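You operate a simulated robot arm through the tools that you are given. There is no shell and no other tool.

You run a simulated robot arm. Do the job below in one go: nothing can be reset, and whatever is moved stays where it is left.

TASK
Wind cord as long as the green laces onto the blue spool and stand it with the other spools.
Fine: the length is on their sleeve; red lever to FREE to crank, back on BRAKE so that the cord parts as you pull the spool away; leave all laces and the other spools alone. Where these are worked on the way, their far stop is far enough and under half their travel is too little: red lever.

The check looks at the end state, three seconds after you hand in, the way a careful person would. Anything else that was tipped, shoved, dropped, spilled or broken makes it a failure.

THE ROBOT
A 6-joint arm with a two-finger parallel gripper, fixed in place. Base frame: the origin is on the floor under the middle of its stand, x ahead of it, y to its left, z up; the work surface is at about z = 890. Lengths are in mm, angles in rad, forces in N, time in s.
With the tool pointing down near the work surface it reaches from about 240 to 660 mm from the base axis. Its first joint turns from -1.152 to 1.152 rad. Payload 2.9 kg.
The TCP is the grasp point between the finger pads, 30 mm short of the fingertips. In the tool frame z runs along the fingers and y along their closing line. Largest opening 110 mm; finger width 20, thickness 10; the body of the gripper, 48 by 112 mm, starts 55 mm behind the TCP.
Orientation is that of the tool frame in the base frame, as a unit quaternion [x, y, z, w]. With the fingers straight down and closing along the base's y, the tool's x points along the base's -x, its y along +y and its z along -z.

THE INTERFACE
- The arm moves only by the tool step_arm. Its argument "commands" is one flat list of numbers, 6 for each row, row after row: the shift along the tool's x, y, z in mm, then the turn, a rotation vector about the tool's x, y, z in rad. In form: [x, y, z, wx, wy, wz, x, y, z, wx, wy, wz, ...]. A call has 1 to 20 rows; each row is the pose to reach, as a shift and turn from the pose commanded when the call began, along the tool's axes at that moment. "jaw" is the opening, from 0 (shut) to 1 (fully open), set as the call begins (left out, the last holds). A row lasts 0.2 s, in which the tool goes at most 50 mm and 0.15 rad; a call with a longer step from one row to the next is refused whole, and so is a gripper value outside its range. Where a pose cannot be reached the arm comes as near as it can. A force on the tool above 80 N (or 10 N above the force at the start of the call, whichever is more), or a blocked arm, ends the call early, and 0.2 s more pass. Each finger travels about 108 mm/s and halts on what it meets, pressing with about 25 N; the grip force reading is that of the motor and also rises with nothing between the fingers. The clock runs only during rows and for 0.2 s after the last one: add rows that repeat a pose to give the fingers time. The reply holds the time, the measured pose of the TCP, the force on the tool along the base axes, the opening and the grip force, in the units named above and with some noise, with the torque about the TCP (base axes, N m) and any sound that the robot's microphone picked up.
- Cameras (640 x 400 px; columns grow to the right, rows downward): "scene" is fixed at [88.1, 437.6, 1395.5]; the picture's right is [-0.67, -0.74, 0.00], its down [-0.32, 0.29, -0.90] and it looks along [0.67, -0.60, -0.44] (base axes); focal length 301 px, centre (320, 200). "wrist" rides on the gripper at [72, 17, -103] in the tool frame; the picture's right is [-0.23, 0.97, 0.00], its down [-0.76, -0.18, -0.62] and it looks along [-0.61, -0.14, 0.78] (tool axes); focal length 222 px, centre (320, 200). There is no depth. A picture from a camera that has moved, and an enlarged one, comes with that camera's place and axes in the base frame and with its lens.
- get_image(camera): a new picture of that camera. The clock stands still meanwhile.
- close_up(camera, box): a new picture of the part [left, top, right, bottom] of that camera's present view, enlarged. The clock stands still meanwhile.
- close_job(): hands the job in; it is judged then, once.

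Places have to be worked out from the pictures, the camera data and where the tool is seen. Open the gripper and draw the arm clear of the work before you hand the job in, unless the task says otherwise.

The tools are called after "Call:" as name(argument=value, ...) on one line, values as JSON. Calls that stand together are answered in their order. step_arm: Moves the arm, as the interface text tells. Its arguments: {"type":"object","properties":{"commands":{"type":"array"},"jaw":{"type":"number"}},"required":["commands"]} The other tools are called the same way: get_image (camera) takes a picture; close_up (camera, box) takes an enlarged picture of a part of a camera's view; close_job () hands the job in.

At the start:

```text
t: 0.0
ee_pos: [333.9, 235.1, 1276.4]
tcp_rot: [0.0, 1.0, 0.001, 0.0]
ft_force: [0.3, -0.7, -0.2]
torque: [0.01, -0.04, -0.02]
opening: 110.2
gripper_force: 0.1
```

scene: 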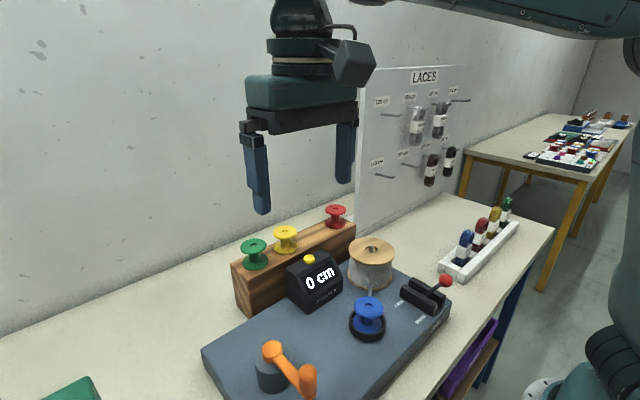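
wrist: 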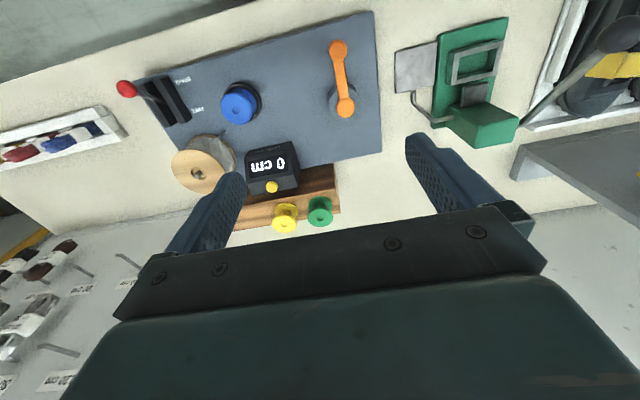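

I'll look closely at the scene first: the laces rack, the winder, the lever, and the spool rack.

Call:
close_up(camera="scene", box=[430, 190, 560, 290])

Call:
close_up(camera="scene", box=[200, 190, 460, 400])

Call:
close_up(camera="scene", box=[355, 60, 485, 240])

Call:
close_up(camera="wrist", box=[100, 0, 400, 250])

```text
4.00 times, centred on (495, 240) of scene
camera zoom: at [88.1, 437.6, 1395.5], right [-0.67, -0.74, 0.0], down [-0.32, 0.29, -0.9], along [0.67, -0.6, -0.44], focal length 1205 px, centre (-380, 40)
```

zoom: 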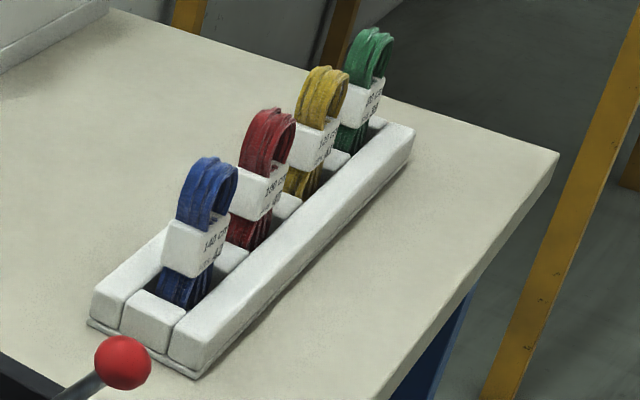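

```text
1.90 times, centred on (330, 295) of scene
camera zoom: at [88.1, 437.6, 1395.5], right [-0.67, -0.74, 0.0], down [-0.32, 0.29, -0.9], along [0.67, -0.6, -0.44], focal length 574 px, centre (301, 19)
```

zoom: 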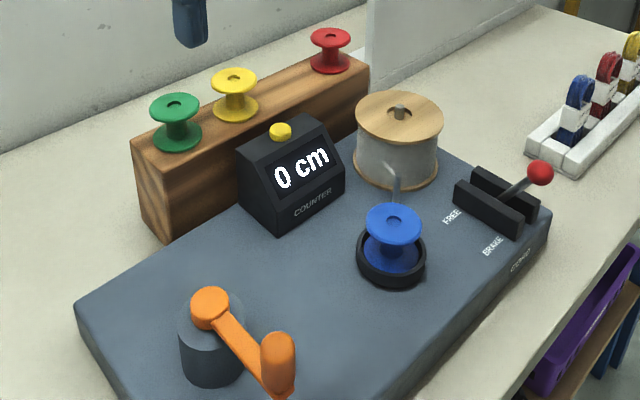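

```text
2.22 times, centred on (420, 150) of scene
camera zoom: at [88.1, 437.6, 1395.5], right [-0.67, -0.74, 0.0], down [-0.32, 0.29, -0.9], along [0.67, -0.6, -0.44], focal length 669 px, centre (98, 311)
```

zoom: 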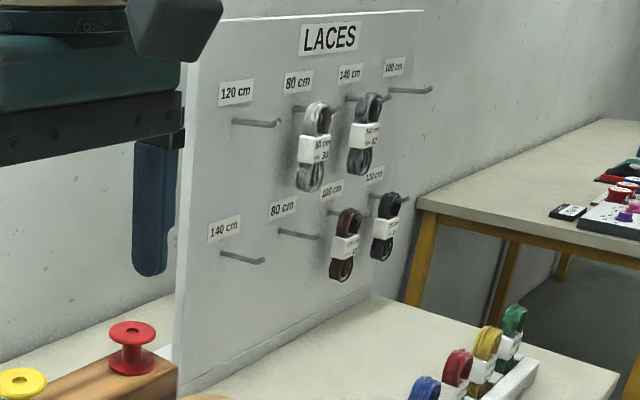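

```text
1.60 times, centred on (250, 125) of wrist
camera zoom: at [261.6, 252.6, 1379.9], right [0.23, 0.97, 0.0], down [0.76, -0.18, 0.62], along [0.61, -0.14, -0.78], focal length 355 px, centre (432, 320)
```

zoom: 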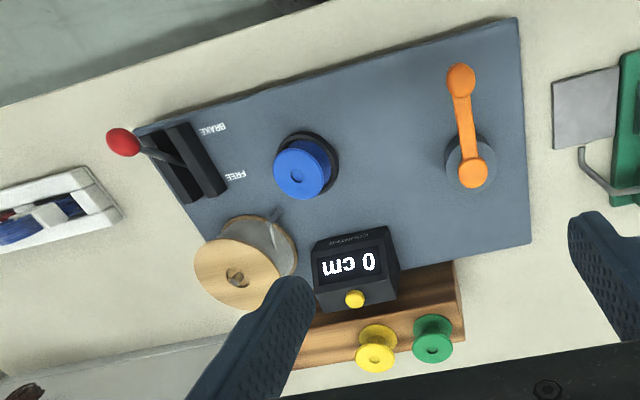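

Reading the green laces' sleeve needs more zoom; I also zoom on the lever and crank.

Call:
close_up(camera="scene", box=[496, 192, 532, 222])

Call:
close_up(camera="scene", box=[455, 192, 515, 262])

Call:
close_up(camera="scene", box=[380, 260, 470, 340])

Call:
close_up(camera="scene", box=[230, 320, 350, 400])

Call:
close_up(camera="wrist", box=[110, 60, 210, 140])

Call:
close_up(camera="wrist", box=[200, 60, 300, 140])

Call:
close_up(camera="wrist", box=[300, 30, 400, 130])

```text
13.33 times, centred on (514, 207) of scene
camera zoom: at [88.1, 437.6, 1395.5], right [-0.67, -0.74, 0.0], down [-0.32, 0.29, -0.9], along [0.67, -0.6, -0.44], focal length 4016 px, centre (-2267, 107)
```

zoom: 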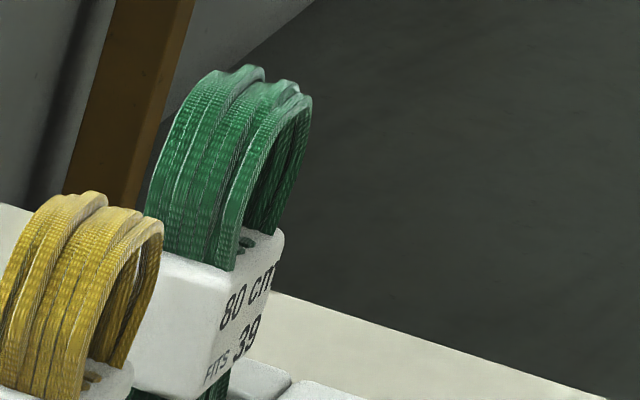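

```text
5.71 times, centred on (485, 227) of scene
camera zoom: at [88.1, 437.6, 1395.5], right [-0.67, -0.74, 0.0], down [-0.32, 0.29, -0.9], along [0.67, -0.6, -0.44], focal length 1721 px, centre (-623, 46)
```

zoom: 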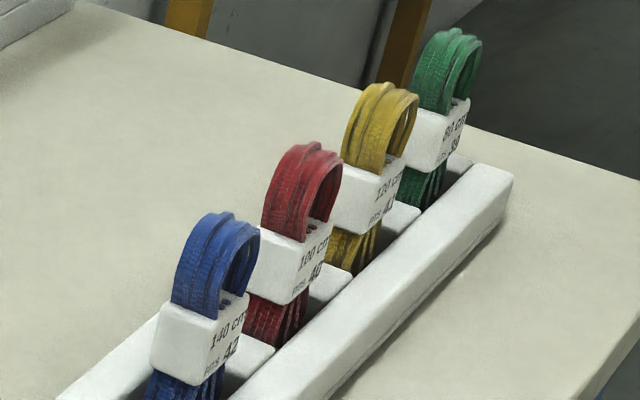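

```text
5.00 times, centred on (425, 300) of scene
camera zoom: at [88.1, 437.6, 1395.5], right [-0.67, -0.74, 0.0], down [-0.32, 0.29, -0.9], along [0.67, -0.6, -0.44], focal length 1506 px, centre (-205, -300)
```

zoom: 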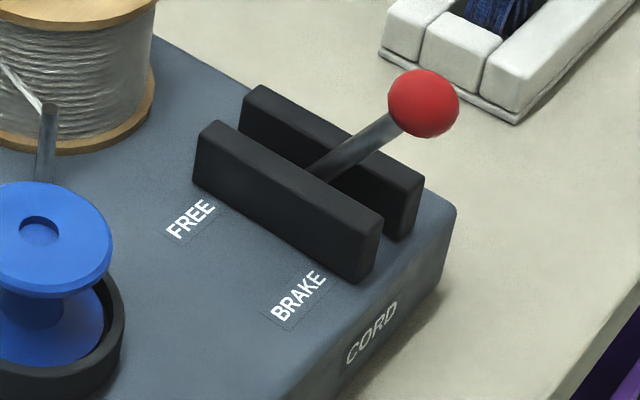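

```text
5.00 times, centred on (290, 360) of scene
camera zoom: at [88.1, 437.6, 1395.5], right [-0.67, -0.74, 0.0], down [-0.32, 0.29, -0.9], along [0.67, -0.6, -0.44], focal length 1506 px, centre (470, -600)
```

zoom: 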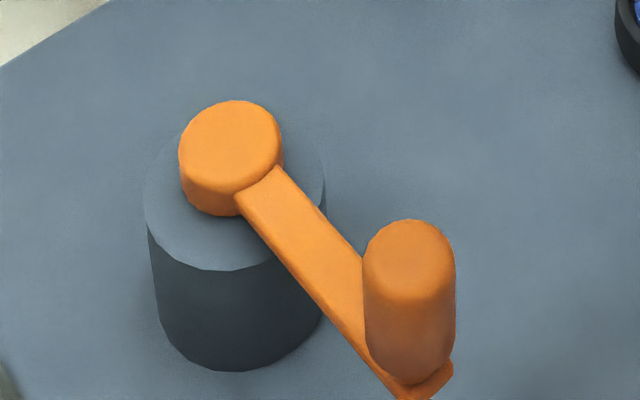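

```text
5.00 times, centred on (160, 100) of wrist
camera zoom: at [261.6, 252.6, 1379.9], right [0.23, 0.97, 0.0], down [0.76, -0.18, 0.62], along [0.61, -0.14, -0.78], focal length 1111 px, centre (1120, 700)
```

zoom: 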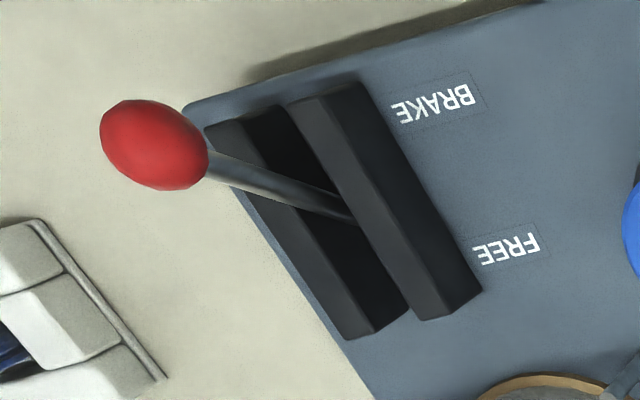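

```text
5.00 times, centred on (250, 100) of wrist
camera zoom: at [261.6, 252.6, 1379.9], right [0.23, 0.97, 0.0], down [0.76, -0.18, 0.62], along [0.61, -0.14, -0.78], focal length 1111 px, centre (670, 700)
```

zoom: 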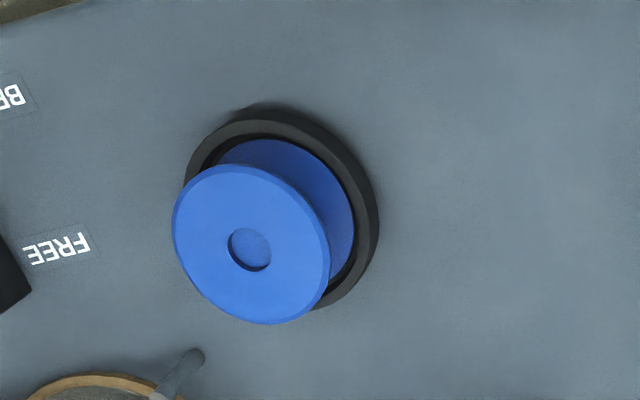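

```text
4.00 times, centred on (350, 80) of wrist
camera zoom: at [261.6, 252.6, 1379.9], right [0.23, 0.97, 0.0], down [0.76, -0.18, 0.62], along [0.61, -0.14, -0.78], focal length 888 px, centre (200, 680)
```

zoom: 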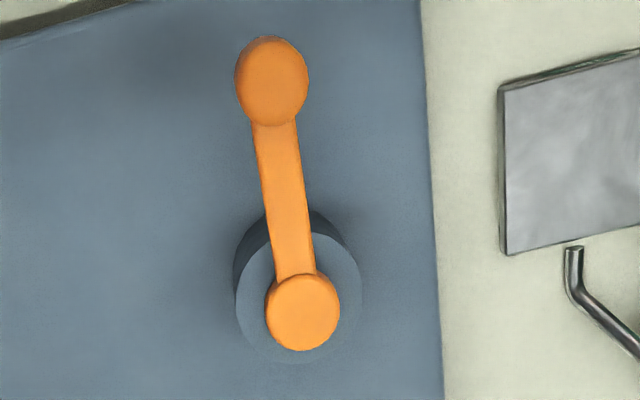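

Green laces sleeve reads "80 cm". By triangulating the two views I get: crank hub ≈(390,270,961), handle top ≈(296,270,1011), blue spool top ≈(348,74,952), lever ball ≈(271,-74,982) (BRAKE side), and rack spools green y≈176, yellow ≈95, red ≈-73 at x≈590. So there may be an empty place near y≈11. I move the wrist camera over for a better look.

Call:
step_arm(commands=[5, -35, 5, 0, 0, 0, 10, -75, 10, 0, 0, 0, 15, -115, 20, 0, 0, 0, 20, -155, 30, 0, 0, 0, 25, -190, 40, 0, 0, 0, 25, -205, 46, 0, 0, 0])

Call:
get_image(camera="wrist")

Call:
get_image(camera="scene")

```text
t: 1.4
ee_pos: [309.2, 30.3, 1231.8]
tcp_rot: [0.0, 1.0, 0.001, 0.0]
ft_force: [0.4, 0.7, 0.7]
torque: [-0.01, -0.01, 0.06]
opening: 110.3
gripper_force: 0.0
```

```text
taken
camera wrist: at [235.8, 47.0, 1335.4], right [0.23, 0.97, 0.0], down [0.76, -0.18, 0.62], along [0.61, -0.14, -0.78], focal length 222 px, centre (320, 200)
```

wrist: 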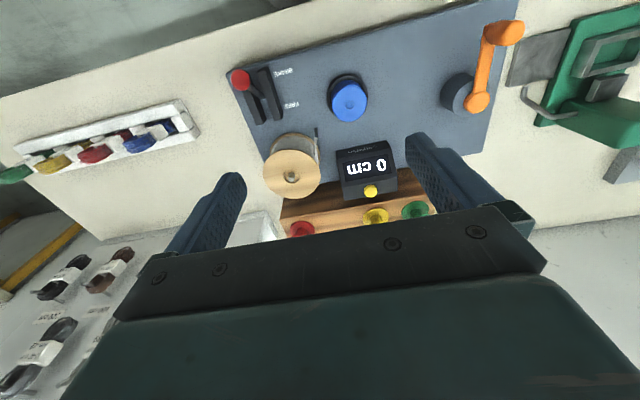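

```text
taken
```

scene: 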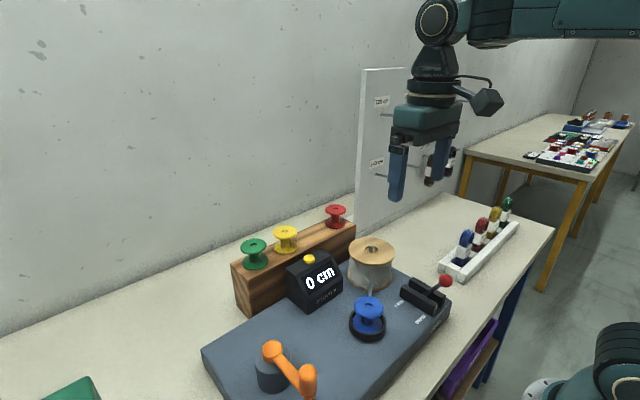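

Call:
close_up(camera="wrist", box=[250, 120, 450, 245])

Call:
close_up(camera="wrist", box=[220, 50, 380, 150])

Call:
close_up(camera="scene", box=[225, 190, 385, 320])

Call:
close_up(camera="wrist", box=[400, 0, 540, 140])

```text
3.20 times, centred on (350, 182) of wrist
camera zoom: at [235.8, 47.0, 1335.4], right [0.23, 0.97, 0.0], down [0.76, -0.18, 0.62], along [0.61, -0.14, -0.78], focal length 711 px, centre (224, 256)
```

zoom: 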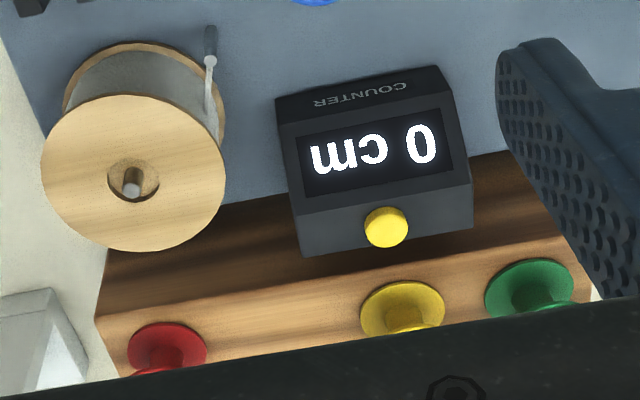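

```text
4.00 times, centred on (300, 100) of wrist
camera zoom: at [235.8, 47.0, 1335.4], right [0.23, 0.97, 0.0], down [0.76, -0.18, 0.62], along [0.61, -0.14, -0.78], focal length 888 px, centre (400, 600)
```

zoom: 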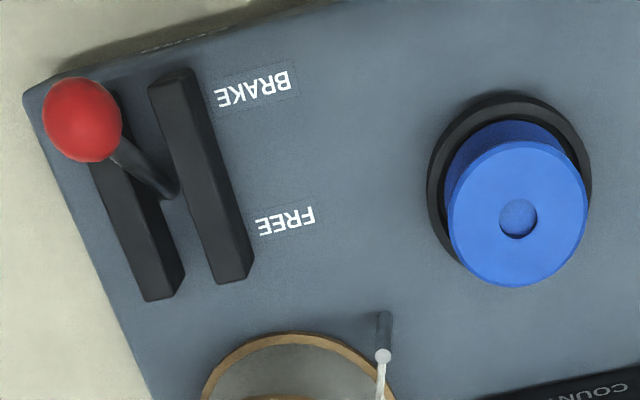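

```text
3.08 times, centred on (305, 255) of scene
camera zoom: at [88.1, 437.6, 1395.5], right [-0.67, -0.74, 0.0], down [-0.32, 0.29, -0.9], along [0.67, -0.6, -0.44], focal length 927 px, centre (366, 31)
```

zoom: 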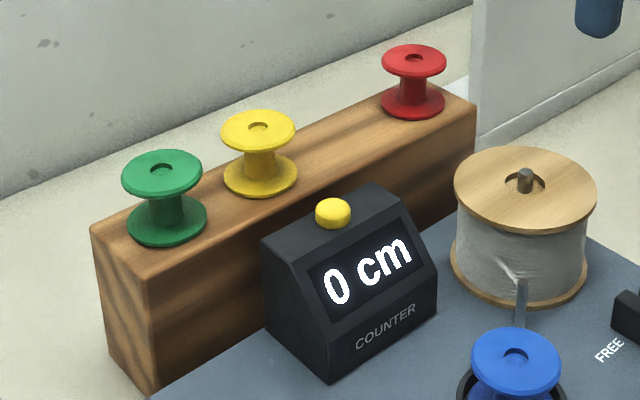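

```text
2.86 times, centred on (470, 70) of wrist
camera zoom: at [235.8, 47.0, 1335.4], right [0.23, 0.97, 0.0], down [0.76, -0.18, 0.62], along [0.61, -0.14, -0.78], focal length 635 px, centre (-109, 571)
```

zoom: 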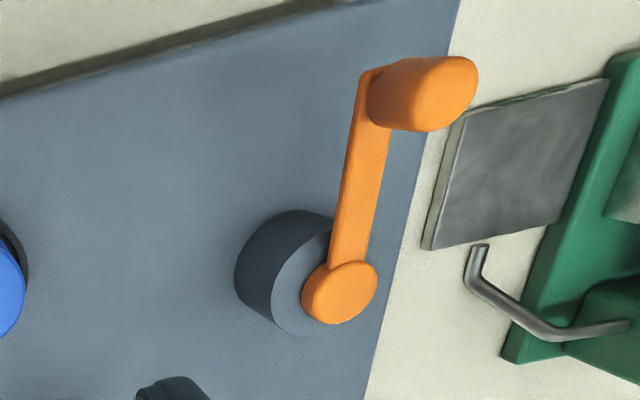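

The rack is a plain wooden block with a free spot between yellow and red (y≈11). The lever ball is refined to ≈(272,-79,976), with slot along x from BRAKE (x≈272) to FREE (x≈354). I move above the ball with a partly opened gripper and check alignment.

Call:
step_arm(commands=[6, -20, 28, 0, 0, 0, 12, -40, 56, 0, 0, 0, 18, -60, 84, 0, 0, 0, 24, -80, 112, 0, 0, 0, 30, -95, 140, 0, 0, 0, 36.5, -109.7, 165, 0, 0, 0, 36.5, -109.7, 165, 0, 0, 0], jaw=0.55)

Call:
get_image(camera="wrist")

Call:
get_image(camera="scene")

```text
t: 3.0
ee_pos: [270.8, -78.4, 1064.4]
tcp_rot: [-0.002, 1.0, 0.0, 0.0]
ft_force: [0.3, -0.4, 0.6]
torque: [-0.01, -0.01, -0.05]
opening: 60.7
gripper_force: 0.0
```

```text
taken
camera wrist: at [198.2, -61.4, 1168.0], right [0.23, 0.97, 0.0], down [0.76, -0.18, 0.62], along [0.61, -0.14, -0.78], focal length 222 px, centre (320, 200)
```

wrist: 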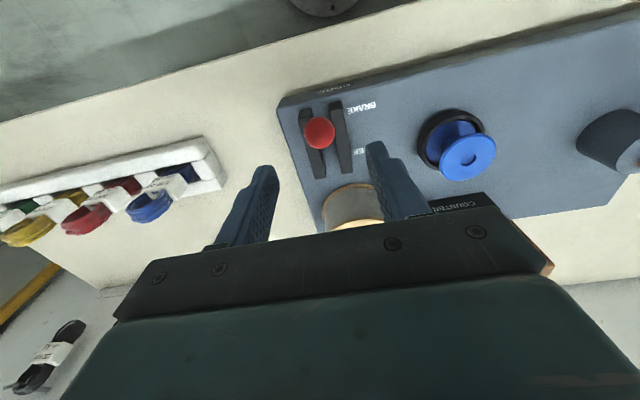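

```text
taken
```

scene: 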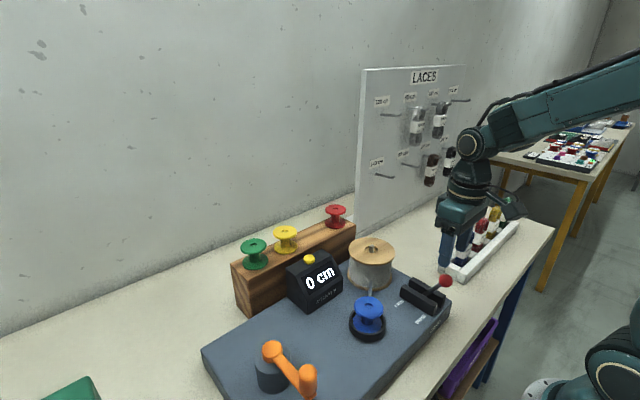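

The ball is straight below the TCP in the wrist view (ray gives ≈(272.5,-79,977)). A close-up will check this and the bar heights before descending.

Call:
close_up(camera="wrist", box=[260, 80, 400, 190])

Call:
close_up(camera="wrist", box=[400, 90, 520, 200])

```text
3.64 times, centred on (330, 135) of wrist
camera zoom: at [198.2, -61.4, 1168.0], right [0.23, 0.97, 0.0], down [0.76, -0.18, 0.62], along [0.61, -0.14, -0.78], focal length 808 px, centre (284, 436)
```

zoom: 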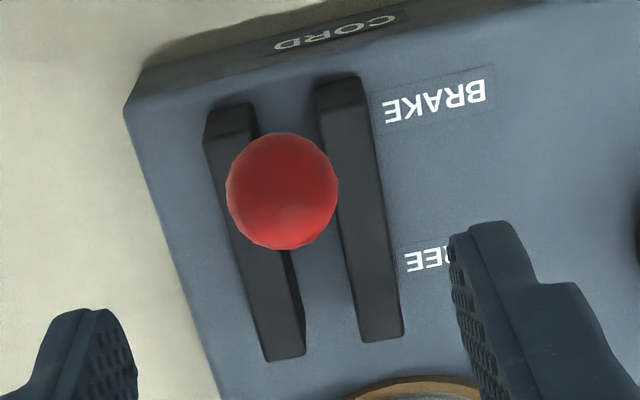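

```text
3.64 times, centred on (460, 145) of wrist
camera zoom: at [198.2, -61.4, 1168.0], right [0.23, 0.97, 0.0], down [0.76, -0.18, 0.62], along [0.61, -0.14, -0.78], focal length 808 px, centre (-189, 400)
```

zoom: 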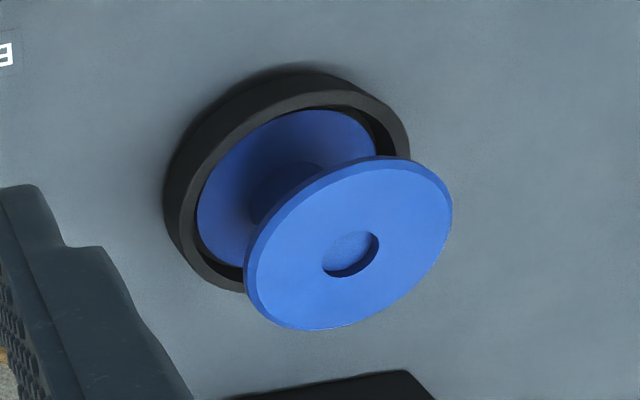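

Confirmed: ball (272.5,-79,977), Ø≈27; bars' top ≈920, so fingertips at ≈947 clear them. I descend to the ball with the fingers open either side.

Call:
step_arm(commands=[0, 0, 30, 0, 0, 0, 0, 0, 60, 0, 0, 0, 0, 0, 86, 0, 0, 0, 0, 0, 86, 0, 0, 0], jaw=0.55)

Call:
get_image(camera="wrist")

Call:
close_up(camera="scene", box=[390, 190, 550, 330])

```text
t: 4.0
ee_pos: [272.1, -77.3, 977.6]
tcp_rot: [0.0, 1.0, 0.001, 0.0]
ft_force: [-0.1, -0.6, 0.1]
torque: [0.02, 0.01, -0.01]
opening: 60.9
gripper_force: 0.0
```

```text
taken
camera wrist: at [199.2, -61.4, 1081.7], right [0.23, 0.97, 0.0], down [0.76, -0.18, 0.62], along [0.61, -0.14, -0.78], focal length 222 px, centre (320, 200)
```

wrist: 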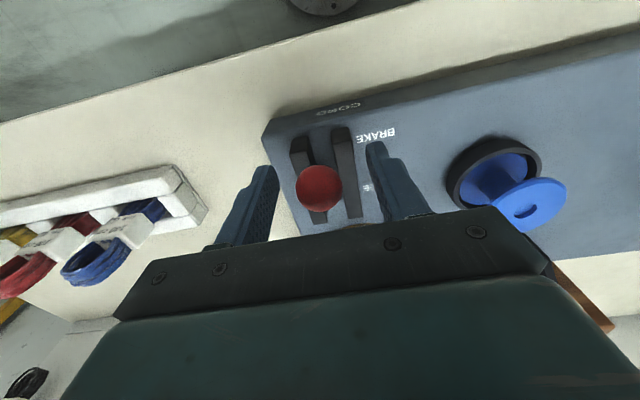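

```text
2.86 times, centred on (470, 260) of scene
camera zoom: at [88.1, 437.6, 1395.5], right [-0.67, -0.74, 0.0], down [-0.32, 0.29, -0.9], along [0.67, -0.6, -0.44], focal length 861 px, centre (-109, 29)
```

zoom: 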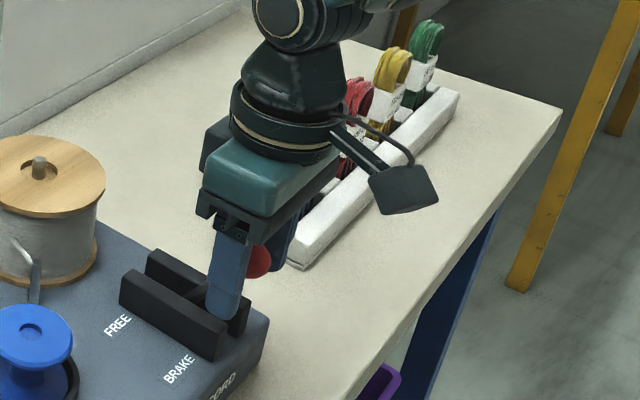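

The ball is centred at the TCP (image (319,187) vs. expected (320,189)). I close on it.

Call:
step_arm(commands=[0, 0, 0, 0, 0, 0, 0, 0, 0, 0, 0, 0, 0, 0, 0, 0, 0, 0], jaw=0.0)

```text
t: 4.8
ee_pos: [272.6, -79.2, 978.3]
tcp_rot: [0.002, 1.0, 0.0, -0.001]
ft_force: [1.6, -10.9, -6.9]
torque: [-0.03, 0.18, -0.06]
opening: 26.6
gripper_force: 45.0
```

Gripped the ball (26.6 mm). I now carry it along its arc toward FREE, the first half first to check forces.

Call:
step_arm(commands=[-5, 0, -2.5, 0, 0, 0, -10, 0, -4.6, 0, 0, 0, -19, 0, -7.8, 0, 0, 0, -30, 0, -10, 0, 0, 0, -40.5, 0, -10.6, 0, 0, 0])

Call:
get_image(camera="wrist")

```text
t: 6.0
ee_pos: [311.5, -80.0, 990.2]
tcp_rot: [-0.001, 1.0, 0.001, 0.0]
ft_force: [-14.3, -9.5, 8.4]
torque: [-0.06, 1.28, 0.1]
opening: 26.6
gripper_force: 44.9
```

```text
taken
camera wrist: at [240.0, -62.1, 1093.5], right [0.23, 0.97, 0.0], down [0.76, -0.18, 0.62], along [0.61, -0.14, -0.78], focal length 222 px, centre (320, 200)
```

wrist: 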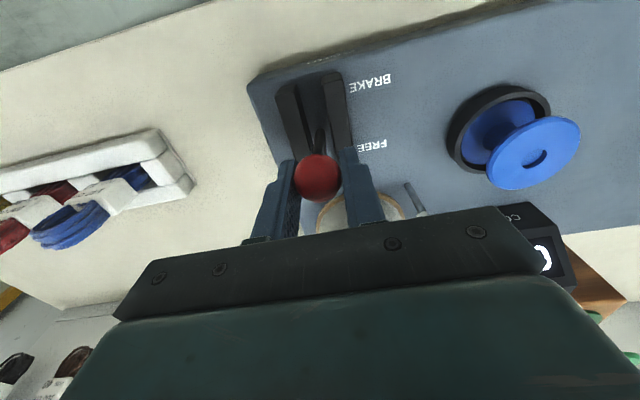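

The lever follows with about 14 N. I continue the arc to the FREE stop, with a small overpress.

Call:
step_arm(commands=[-10, 0, 0.6, 0, 0, 0, -21, 0, 2.8, 0, 0, 0, -31, 0, 6.0, 0, 0, 0, -38, 0, 9.5, 0, 0, 0, -43, 0, 12.5, 0, 0, 0, -46, 0, 14.5, 0, 0, 0])

Call:
get_image(camera="wrist")

Call:
close_up(camera="scene", box=[340, 220, 500, 340])

```text
t: 7.4
ee_pos: [359.0, -78.5, 974.8]
tcp_rot: [-0.001, 1.0, 0.001, 0.0]
ft_force: [1.0, -0.4, -1.0]
torque: [0.03, 0.01, 0.03]
opening: 0.2
gripper_force: 37.7
```

```text
taken
camera wrist: at [286.9, -61.4, 1078.6], right [0.22, 0.97, 0.0], down [0.76, -0.18, 0.62], along [0.61, -0.14, -0.78], focal length 222 px, centre (320, 200)
```

wrist: 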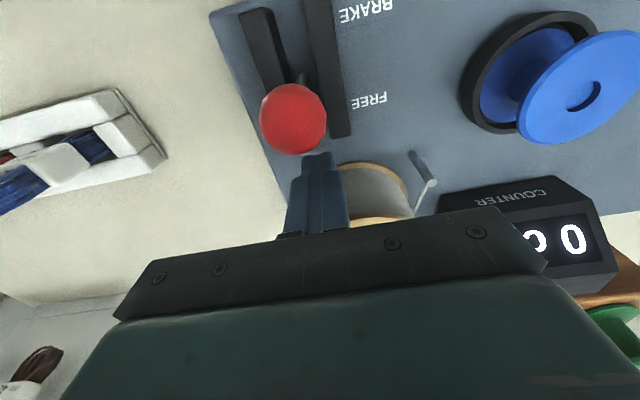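

```text
3.33 times, centred on (420, 280) of scene
camera zoom: at [88.1, 437.7, 1395.5], right [-0.67, -0.74, 0.0], down [-0.32, 0.29, -0.9], along [0.67, -0.6, -0.44], focal length 1004 px, centre (-13, -67)
```

zoom: 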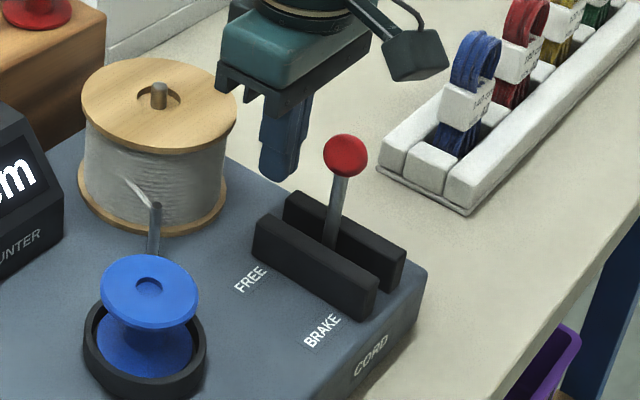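

The ball slipped out of the grip halfway: lever is now upright (ball ≈(314,-79,988)). I'll instead push with closed fingers from the -x side: go up, over, and down behind the ball.

Call:
step_arm(commands=[0, 0, -36, 0, 0, 0, 0, 0, -74, 0, 0, 0, 40, 0, -74, 0, 0, 0, 79, 0, -74, 0, 0, 0, 79, 0, -44, 0, 0, 0, 79, 0, -14, 0, 0, 0, 79, 0, -14, 0, 0, 0], jaw=0.0)

Call:
get_image(camera="wrist")

Call:
close_up(camera="scene", box=[340, 220, 500, 340])

```text
t: 9.0
ee_pos: [281.2, -78.2, 989.1]
tcp_rot: [-0.001, 1.0, 0.001, 0.0]
ft_force: [0.3, -0.1, 0.8]
torque: [0.0, 0.0, -0.03]
opening: 0.1
gripper_force: 37.3
```

```text
taken
camera wrist: at [207.9, -61.3, 1092.6], right [0.23, 0.97, 0.0], down [0.76, -0.18, 0.62], along [0.61, -0.14, -0.78], focal length 222 px, centre (320, 200)
```

wrist: 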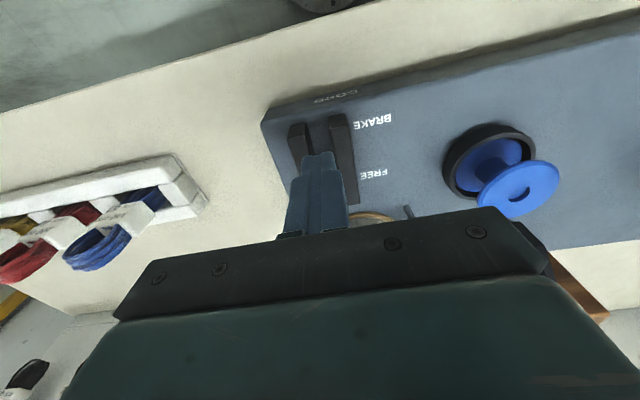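

```text
3.33 times, centred on (420, 280) of scene
camera zoom: at [88.1, 437.6, 1395.5], right [-0.67, -0.74, 0.0], down [-0.32, 0.29, -0.9], along [0.67, -0.6, -0.44], focal length 1004 px, centre (-13, -67)
```

zoom: 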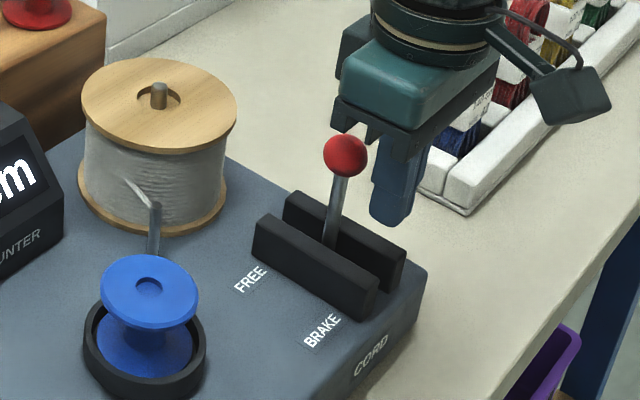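

The closed fingers are behind the ball. I push toward +x (FREE) in small rows.

Call:
step_arm(commands=[-8, 0, 0, 0, 0, 0, -16, 0, 0, 0, 0, 0, -24, 0, 1, 0, 0, 0, -32, 0, 3, 0, 0, 0, -40, 0, 5, 0, 0, 0, -46, 0, 7, 0, 0, 0])

Call:
close_up(camera="scene", box=[340, 220, 500, 340])

```text
t: 10.4
ee_pos: [326.9, -79.0, 982.2]
tcp_rot: [-0.001, 1.0, 0.0, 0.0]
ft_force: [-0.6, -0.4, -0.2]
torque: [-0.02, 0.03, -0.02]
opening: 0.0
gripper_force: 37.9
```

```text
3.33 times, centred on (420, 280) of scene
camera zoom: at [88.1, 437.6, 1395.5], right [-0.67, -0.74, 0.0], down [-0.32, 0.29, -0.9], along [0.67, -0.6, -0.44], focal length 1004 px, centre (-13, -67)
```

zoom: 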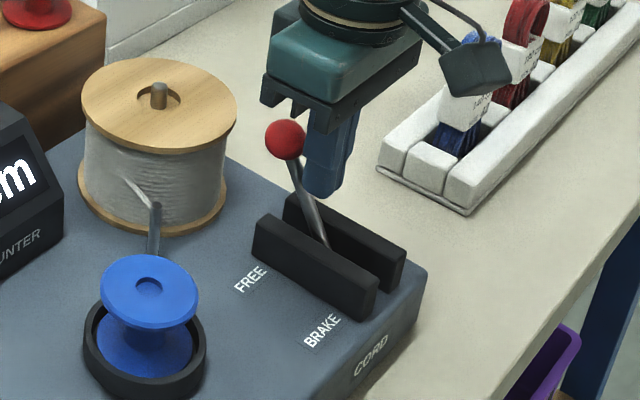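

The lever swung over to FREE (ball ≈(359,-79,975)), no contact force now. I press a little further to confirm it's at its stop.

Call:
step_arm(commands=[-4, 0, 0, 0, 0, 0, -8, 0, 0, 0, 0, 0, -11, 0, 0, 0, 0, 0, -14, 0, 0, 0, 0, 0])

Call:
close_up(camera="scene", box=[340, 220, 500, 340])

```text
t: 11.5
ee_pos: [330.1, -78.6, 983.0]
tcp_rot: [0.003, 1.0, 0.002, -0.016]
ft_force: [-19.2, 0.1, 23.4]
torque: [-0.01, 0.4, -0.03]
opening: 0.0
gripper_force: 37.5
stopped in row 4: the force on the tool passed its limit at 81 N (the readings are from after the stop); the commanded pose is now the measured one
```

```text
3.33 times, centred on (420, 280) of scene
camera zoom: at [87.3, 437.7, 1395.5], right [-0.67, -0.74, 0.0], down [-0.32, 0.29, -0.9], along [0.67, -0.6, -0.44], focal length 1004 px, centre (-13, -67)
```

zoom: 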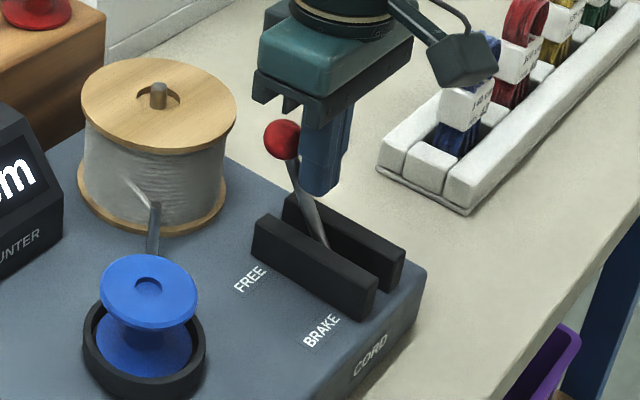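

Blocked at 81 N: lever is firmly at the FREE stop. I back off, rise, and straighten the slight tilt (0.032 rad about y).

Call:
step_arm(commands=[8, 0, 0, 0, 0, 0, 10, 0, -30, 0, -0.032, 0, 10, 0, -75, 0, -0.032, 0, 10, 0, -120, 0, -0.032, 0, 10, 0, -120, 0, -0.032, 0])

Call:
get_image(camera="scene")

```text
t: 12.7
ee_pos: [326.1, -80.8, 1100.3]
tcp_rot: [0.002, 1.0, 0.002, 0.002]
ft_force: [-0.3, -0.3, 0.1]
torque: [0.01, -0.01, 0.01]
opening: 0.0
gripper_force: 37.9
```

```text
taken
```

scene: 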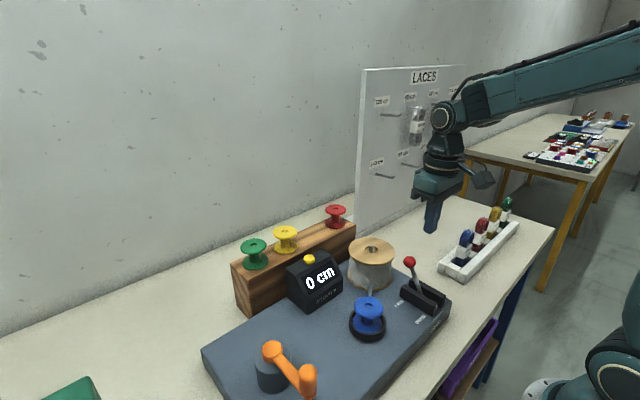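

Lever stays at FREE. Now I move over to the crank, to the -y side of the handle (pusher start ≈(303,236)), staying high.

Call:
step_arm(commands=[0, 45, -5, 0, 0, 0, 5, 92, -5, 0, 0, 0, 10, 140, -5, 0, 0, 0, 15, 188, -5, 0, 0, 0, 20, 236, -5, 0, 0, 0, 23, 284, -5, 0, 0, 0, 23, 316, -5, 0, 0, 0, 23, 316, -5, 0, 0, 0])

Call:
get_image(camera="wrist")

Call:
get_image(camera="scene")

```text
t: 14.5
ee_pos: [305.8, 236.1, 1107.8]
tcp_rot: [0.002, 1.0, 0.003, 0.002]
ft_force: [-0.5, -0.3, -0.2]
torque: [-0.01, 0.04, -0.02]
opening: 0.0
gripper_force: 37.6
```

```text
taken
camera wrist: at [232.7, 253.4, 1210.7], right [0.23, 0.97, 0.0], down [0.76, -0.18, 0.62], along [0.61, -0.14, -0.78], focal length 222 px, centre (320, 200)
```

wrist: 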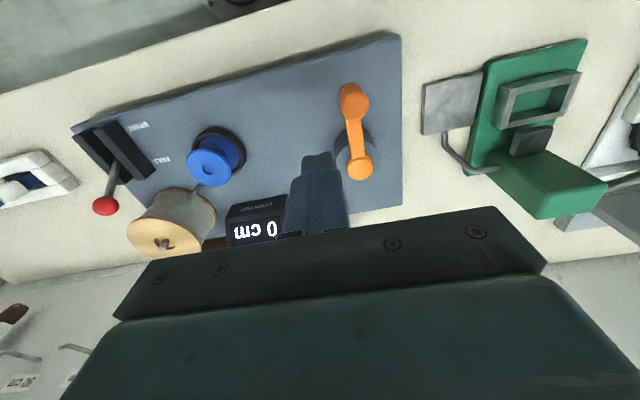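

```text
taken
```

scene: 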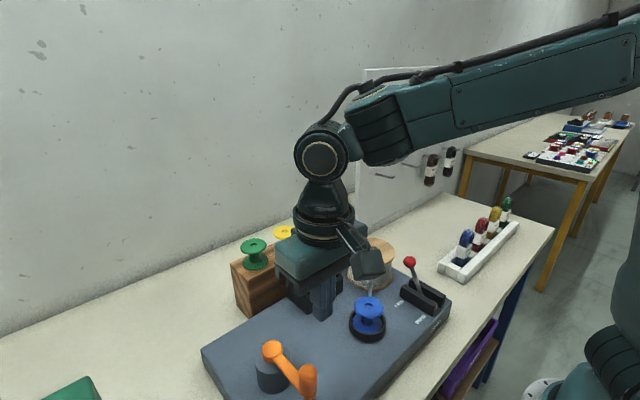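

Handle confirmed at ≈(296,270). I descend to TCP z≈1000 beside the handle (tips ≈970, above the crank arm).

Call:
step_arm(commands=[0, 0, 40, 0, 0, 0, 0, 0, 80, 0, 0, 0, 0, 0, 106, 0, 0, 0, 0, 0, 106, 0, 0, 0])

Call:
get_image(camera="scene")

Call:
get_image(camera="wrist")

```text
t: 15.5
ee_pos: [305.5, 236.9, 1000.6]
tcp_rot: [0.002, 1.0, 0.001, 0.001]
ft_force: [-0.8, -0.1, -0.3]
torque: [-0.01, 0.02, 0.0]
opening: 0.0
gripper_force: 37.9
```

```text
taken
```

scene: 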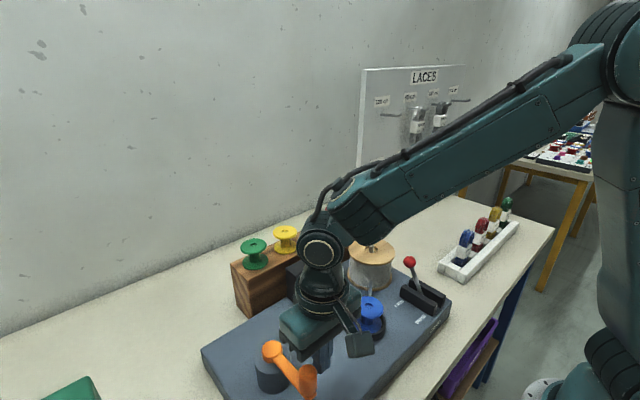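

```text
taken
camera wrist: at [233.2, 254.5, 1104.0], right [0.23, 0.97, 0.0], down [0.76, -0.18, 0.62], along [0.61, -0.14, -0.78], focal length 222 px, centre (320, 200)
```

wrist: 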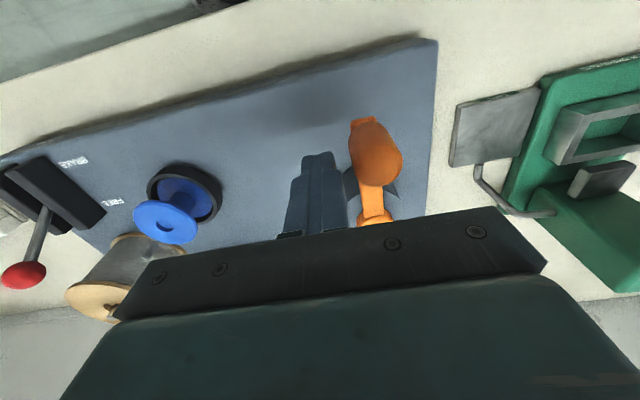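

Everything clear. I nudge the handle clockwise (pushing +y along its circle) about 35° to learn which way it winds.

Call:
step_arm(commands=[5.3, 8.9, 0, 0, 0, 0, 7.6, 20.2, 0, 0, 0, 0, 8.5, 31.8, 0, 0, 0, 0, 8.0, 43.3, 0, 0, 0, 0, 6.1, 54.7, 0, 0, 0, 0, 2.8, 65.7, 0, 0, 0, 0])

Call:
get_image(camera="scene")

Call:
get_image(camera="wrist")

```text
t: 16.9
ee_pos: [303.7, 303.6, 1002.7]
tcp_rot: [0.001, 1.0, 0.002, 0.001]
ft_force: [0.0, 0.2, 0.6]
torque: [0.0, 0.0, -0.02]
opening: 0.1
gripper_force: 37.5
```

```text
taken
```

scene: 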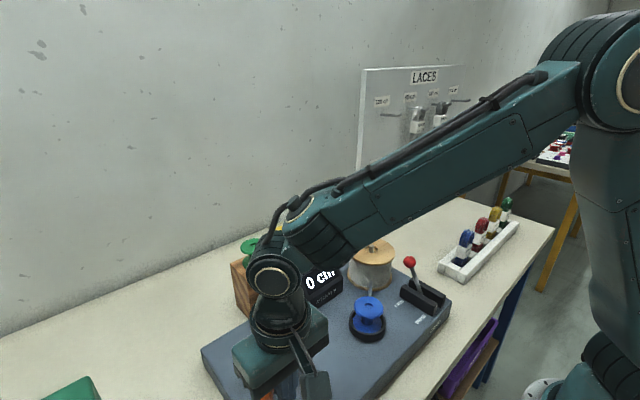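

```text
taken
camera wrist: at [229.9, 321.2, 1105.7], right [0.23, 0.97, 0.0], down [0.76, -0.18, 0.62], along [0.61, -0.14, -0.78], focal length 222 px, centre (320, 200)
```

wrist: 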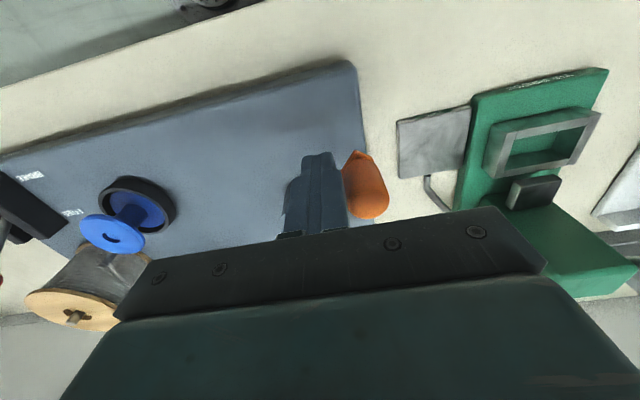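

The crank moves freely with the pusher; the counter still seems to show 0. Zooming in on the counter.

Call:
close_up(camera="scene", box=[290, 240, 400, 340])

Call:
close_up(camera="wrist", box=[290, 130, 430, 230])

```text
4.00 times, centred on (345, 290) of scene
camera zoom: at [88.1, 437.6, 1395.5], right [-0.67, -0.74, 0.0], down [-0.32, 0.29, -0.9], along [0.67, -0.6, -0.44], focal length 1205 px, centre (220, -160)
```

zoom: 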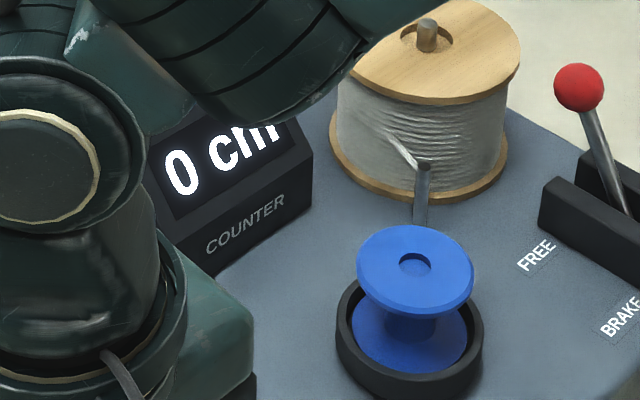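

```text
4.00 times, centred on (360, 180) of wrist
camera zoom: at [229.9, 321.2, 1105.7], right [0.23, 0.97, 0.0], down [0.76, -0.18, 0.62], along [0.61, -0.14, -0.78], focal length 888 px, centre (160, 280)
```

zoom: 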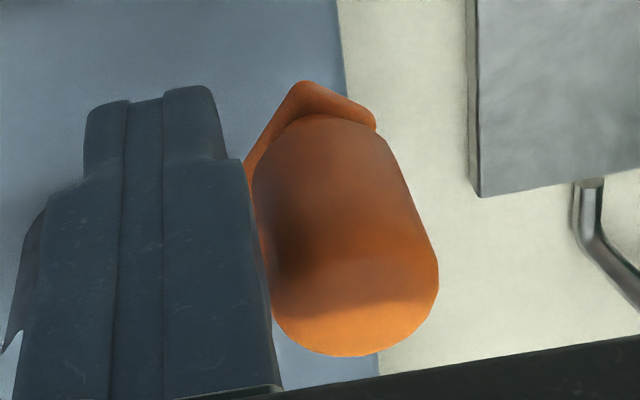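

Still 0 cm after ~35°. I turn another ~60° clockwise to be sure whether this direction counts.

Call:
step_arm(commands=[-7, 15, 0, 0, 0, 0, -16.4, 28.4, 0, 0, 0, 0, -28.1, 40.1, 0, 0, 0, 0, -41.5, 49.5, 0, 0, 0, 0, -56.5, 56.5, 0, 0, 0, 0, -72.4, 60.8, 0, 0, 0, 0])

Call:
get_image(camera="scene")

Call:
get_image(camera="wrist")

```text
t: 18.3
ee_pos: [374.2, 361.5, 1002.3]
tcp_rot: [0.002, 1.0, 0.003, 0.002]
ft_force: [-0.1, 0.1, -0.2]
torque: [0.0, 0.01, -0.01]
opening: 0.1
gripper_force: 37.9
```

```text
taken
```

scene: 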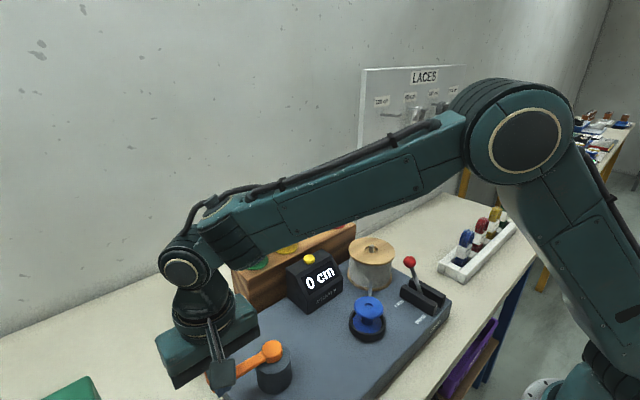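

```text
taken
camera wrist: at [301.4, 379.6, 1105.3], right [0.23, 0.97, 0.0], down [0.76, -0.18, 0.62], along [0.61, -0.14, -0.78], focal length 222 px, centre (320, 200)
```

wrist: 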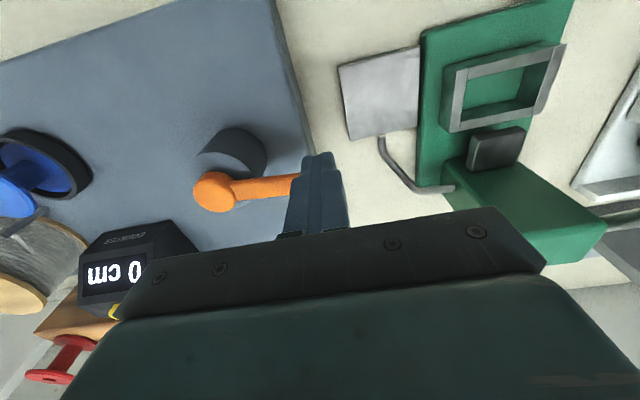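

Crank is now pointing +y after ~90° clockwise with the counter still at 0 cm, so clockwise doesn't wind. I lift over the handle to its +x side to push it counter-clockwise.

Call:
step_arm(commands=[2, 0, -28, 0, 0, 0, 2, 0, -57, 0, 0, 0, -30, 0, -57, 0, 0, 0, -61, -5, -57, 0, 0, 0, -61, -5, -28, 0, 0, 0, -61, -5, 0, 0, 0, 0, -61, -5, 0, 0, 0, 0])

Call:
get_image(camera="wrist")

```text
t: 19.9
ee_pos: [436.1, 360.2, 1005.3]
tcp_rot: [0.002, 1.0, 0.002, 0.002]
ft_force: [-0.8, 0.2, 0.1]
torque: [0.0, -0.05, -0.01]
opening: 0.0
gripper_force: 38.0
```

```text
taken
camera wrist: at [363.2, 376.1, 1107.7], right [0.23, 0.97, 0.0], down [0.76, -0.18, 0.63], along [0.61, -0.14, -0.78], focal length 222 px, centre (320, 200)
```

wrist: 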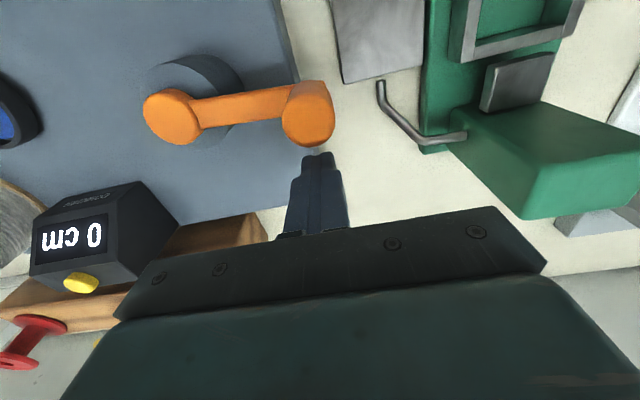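

Good view; pusher is on the +x side of the handle. I push counter-clockwise about 55° and check the counter.

Call:
step_arm(commands=[12.3, 0.7, 2, 0, 0, 0, 28.2, 5, 3, 0, 0, 0, 44.6, 6.4, 3, 0, 0, 0, 61, 5, 3, 0, 0, 0, 76.9, 0.7, 3, 0, 0, 0, 91.9, -6.3, 3, 0, 0, 0, 105.3, -15.7, 3, 0, 0, 0])

Call:
get_image(camera="scene")

Call:
get_image(camera="wrist")

```text
t: 21.5
ee_pos: [330.2, 343.2, 1000.1]
tcp_rot: [0.001, 1.0, 0.002, 0.002]
ft_force: [1.0, -0.3, -0.1]
torque: [0.02, 0.0, 0.03]
opening: 0.0
gripper_force: 37.3
```

```text
taken
```

scene: 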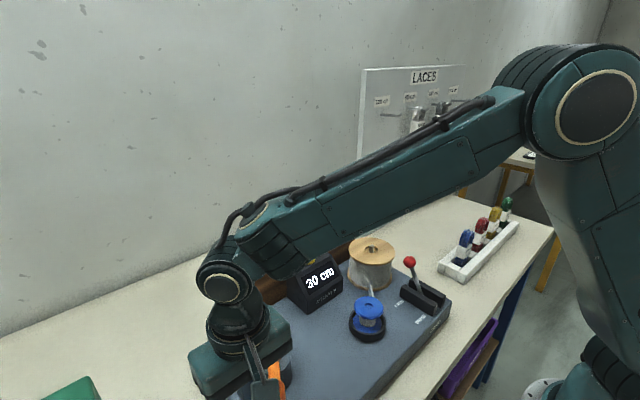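

```text
taken
camera wrist: at [256.7, 359.8, 1103.8], right [0.23, 0.97, 0.0], down [0.76, -0.18, 0.62], along [0.61, -0.14, -0.78], focal length 222 px, centre (320, 200)
```

wrist: 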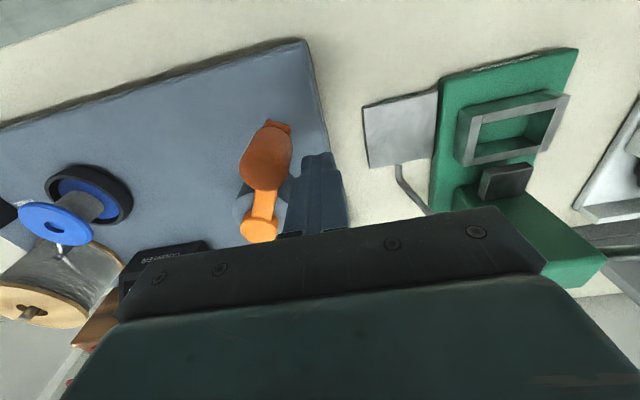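

The counter jumped. Zooming in to read it.

Call:
close_up(camera="scene", box=[280, 235, 400, 340])

Call:
close_up(camera="wrist", box=[200, 100, 360, 250])

```text
3.81 times, centred on (340, 288) of scene
camera zoom: at [88.1, 437.6, 1395.5], right [-0.67, -0.74, 0.0], down [-0.32, 0.29, -0.9], along [0.67, -0.6, -0.44], focal length 1148 px, centre (244, -133)
```

zoom: 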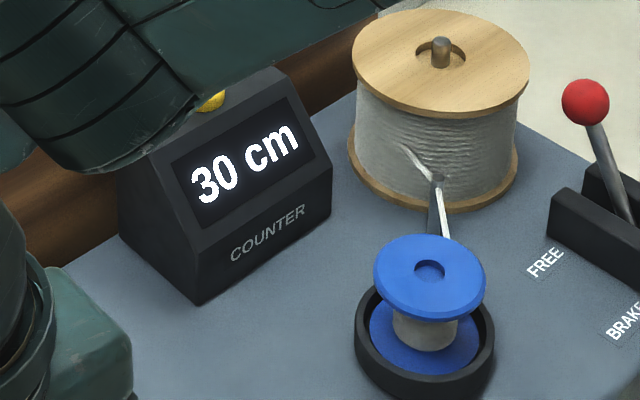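

```text
2.67 times, centred on (280, 175) of wrist
camera zoom: at [256.7, 359.8, 1103.8], right [0.23, 0.97, 0.0], down [0.76, -0.18, 0.62], along [0.61, -0.14, -0.78], focal length 592 px, centre (427, 267)
```

zoom: 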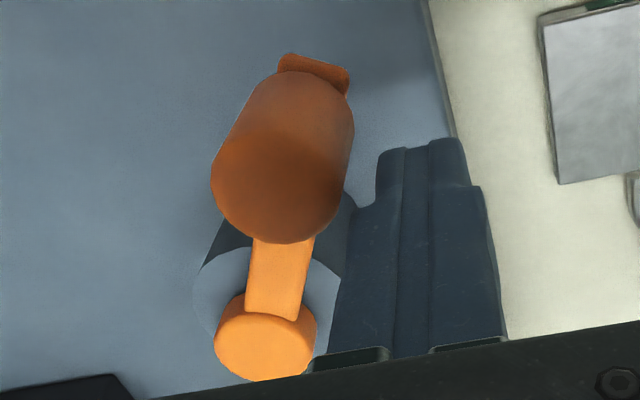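

Counter reads 30 cm after ~63° CCW, so roughly 0.48 cm per degree. I'll continue slowly: ~35° more, then calibrate again.

Call:
step_arm(commands=[6.1, -5.6, 0, 0, 0, 0, 11.7, -11.7, 0, 0, 0, 0, 16.7, -18.2, 0, 0, 0, 0, 21.1, -25.1, 0, 0, 0, 0, 24.9, -32.5, 0, 0, 0, 0, 28.1, -40.1, 0, 0, 0, 0, 30.6, -47.9, 0, 0, 0, 0])

Call:
close_up(camera="scene", box=[280, 235, 400, 340])

Call:
get_image(camera="wrist")

```text
t: 23.1
ee_pos: [298.4, 294.4, 1000.3]
tcp_rot: [0.002, 1.0, 0.002, 0.002]
ft_force: [0.8, 0.4, 0.2]
torque: [-0.02, 0.0, 0.02]
opening: 0.0
gripper_force: 37.4
```

```text
3.81 times, centred on (340, 288) of scene
camera zoom: at [88.1, 437.6, 1395.5], right [-0.67, -0.74, 0.0], down [-0.32, 0.29, -0.9], along [0.67, -0.6, -0.44], focal length 1148 px, centre (244, -133)
```

zoom: 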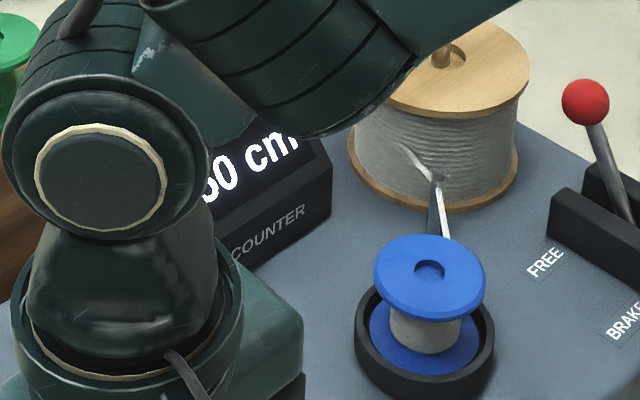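

```text
taken
camera wrist: at [226.4, 311.9, 1102.6], right [0.23, 0.97, 0.0], down [0.76, -0.18, 0.62], along [0.61, -0.14, -0.78], focal length 222 px, centre (320, 200)
```

wrist: 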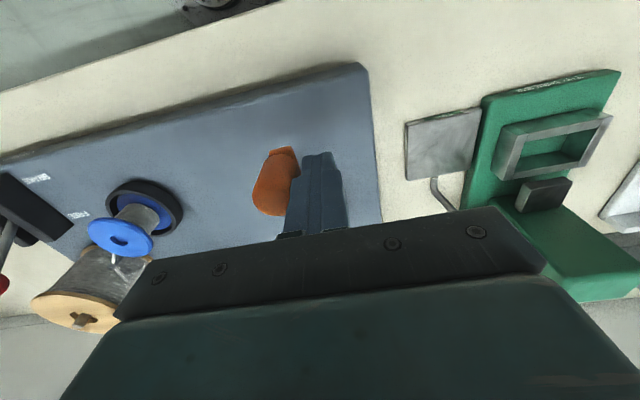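

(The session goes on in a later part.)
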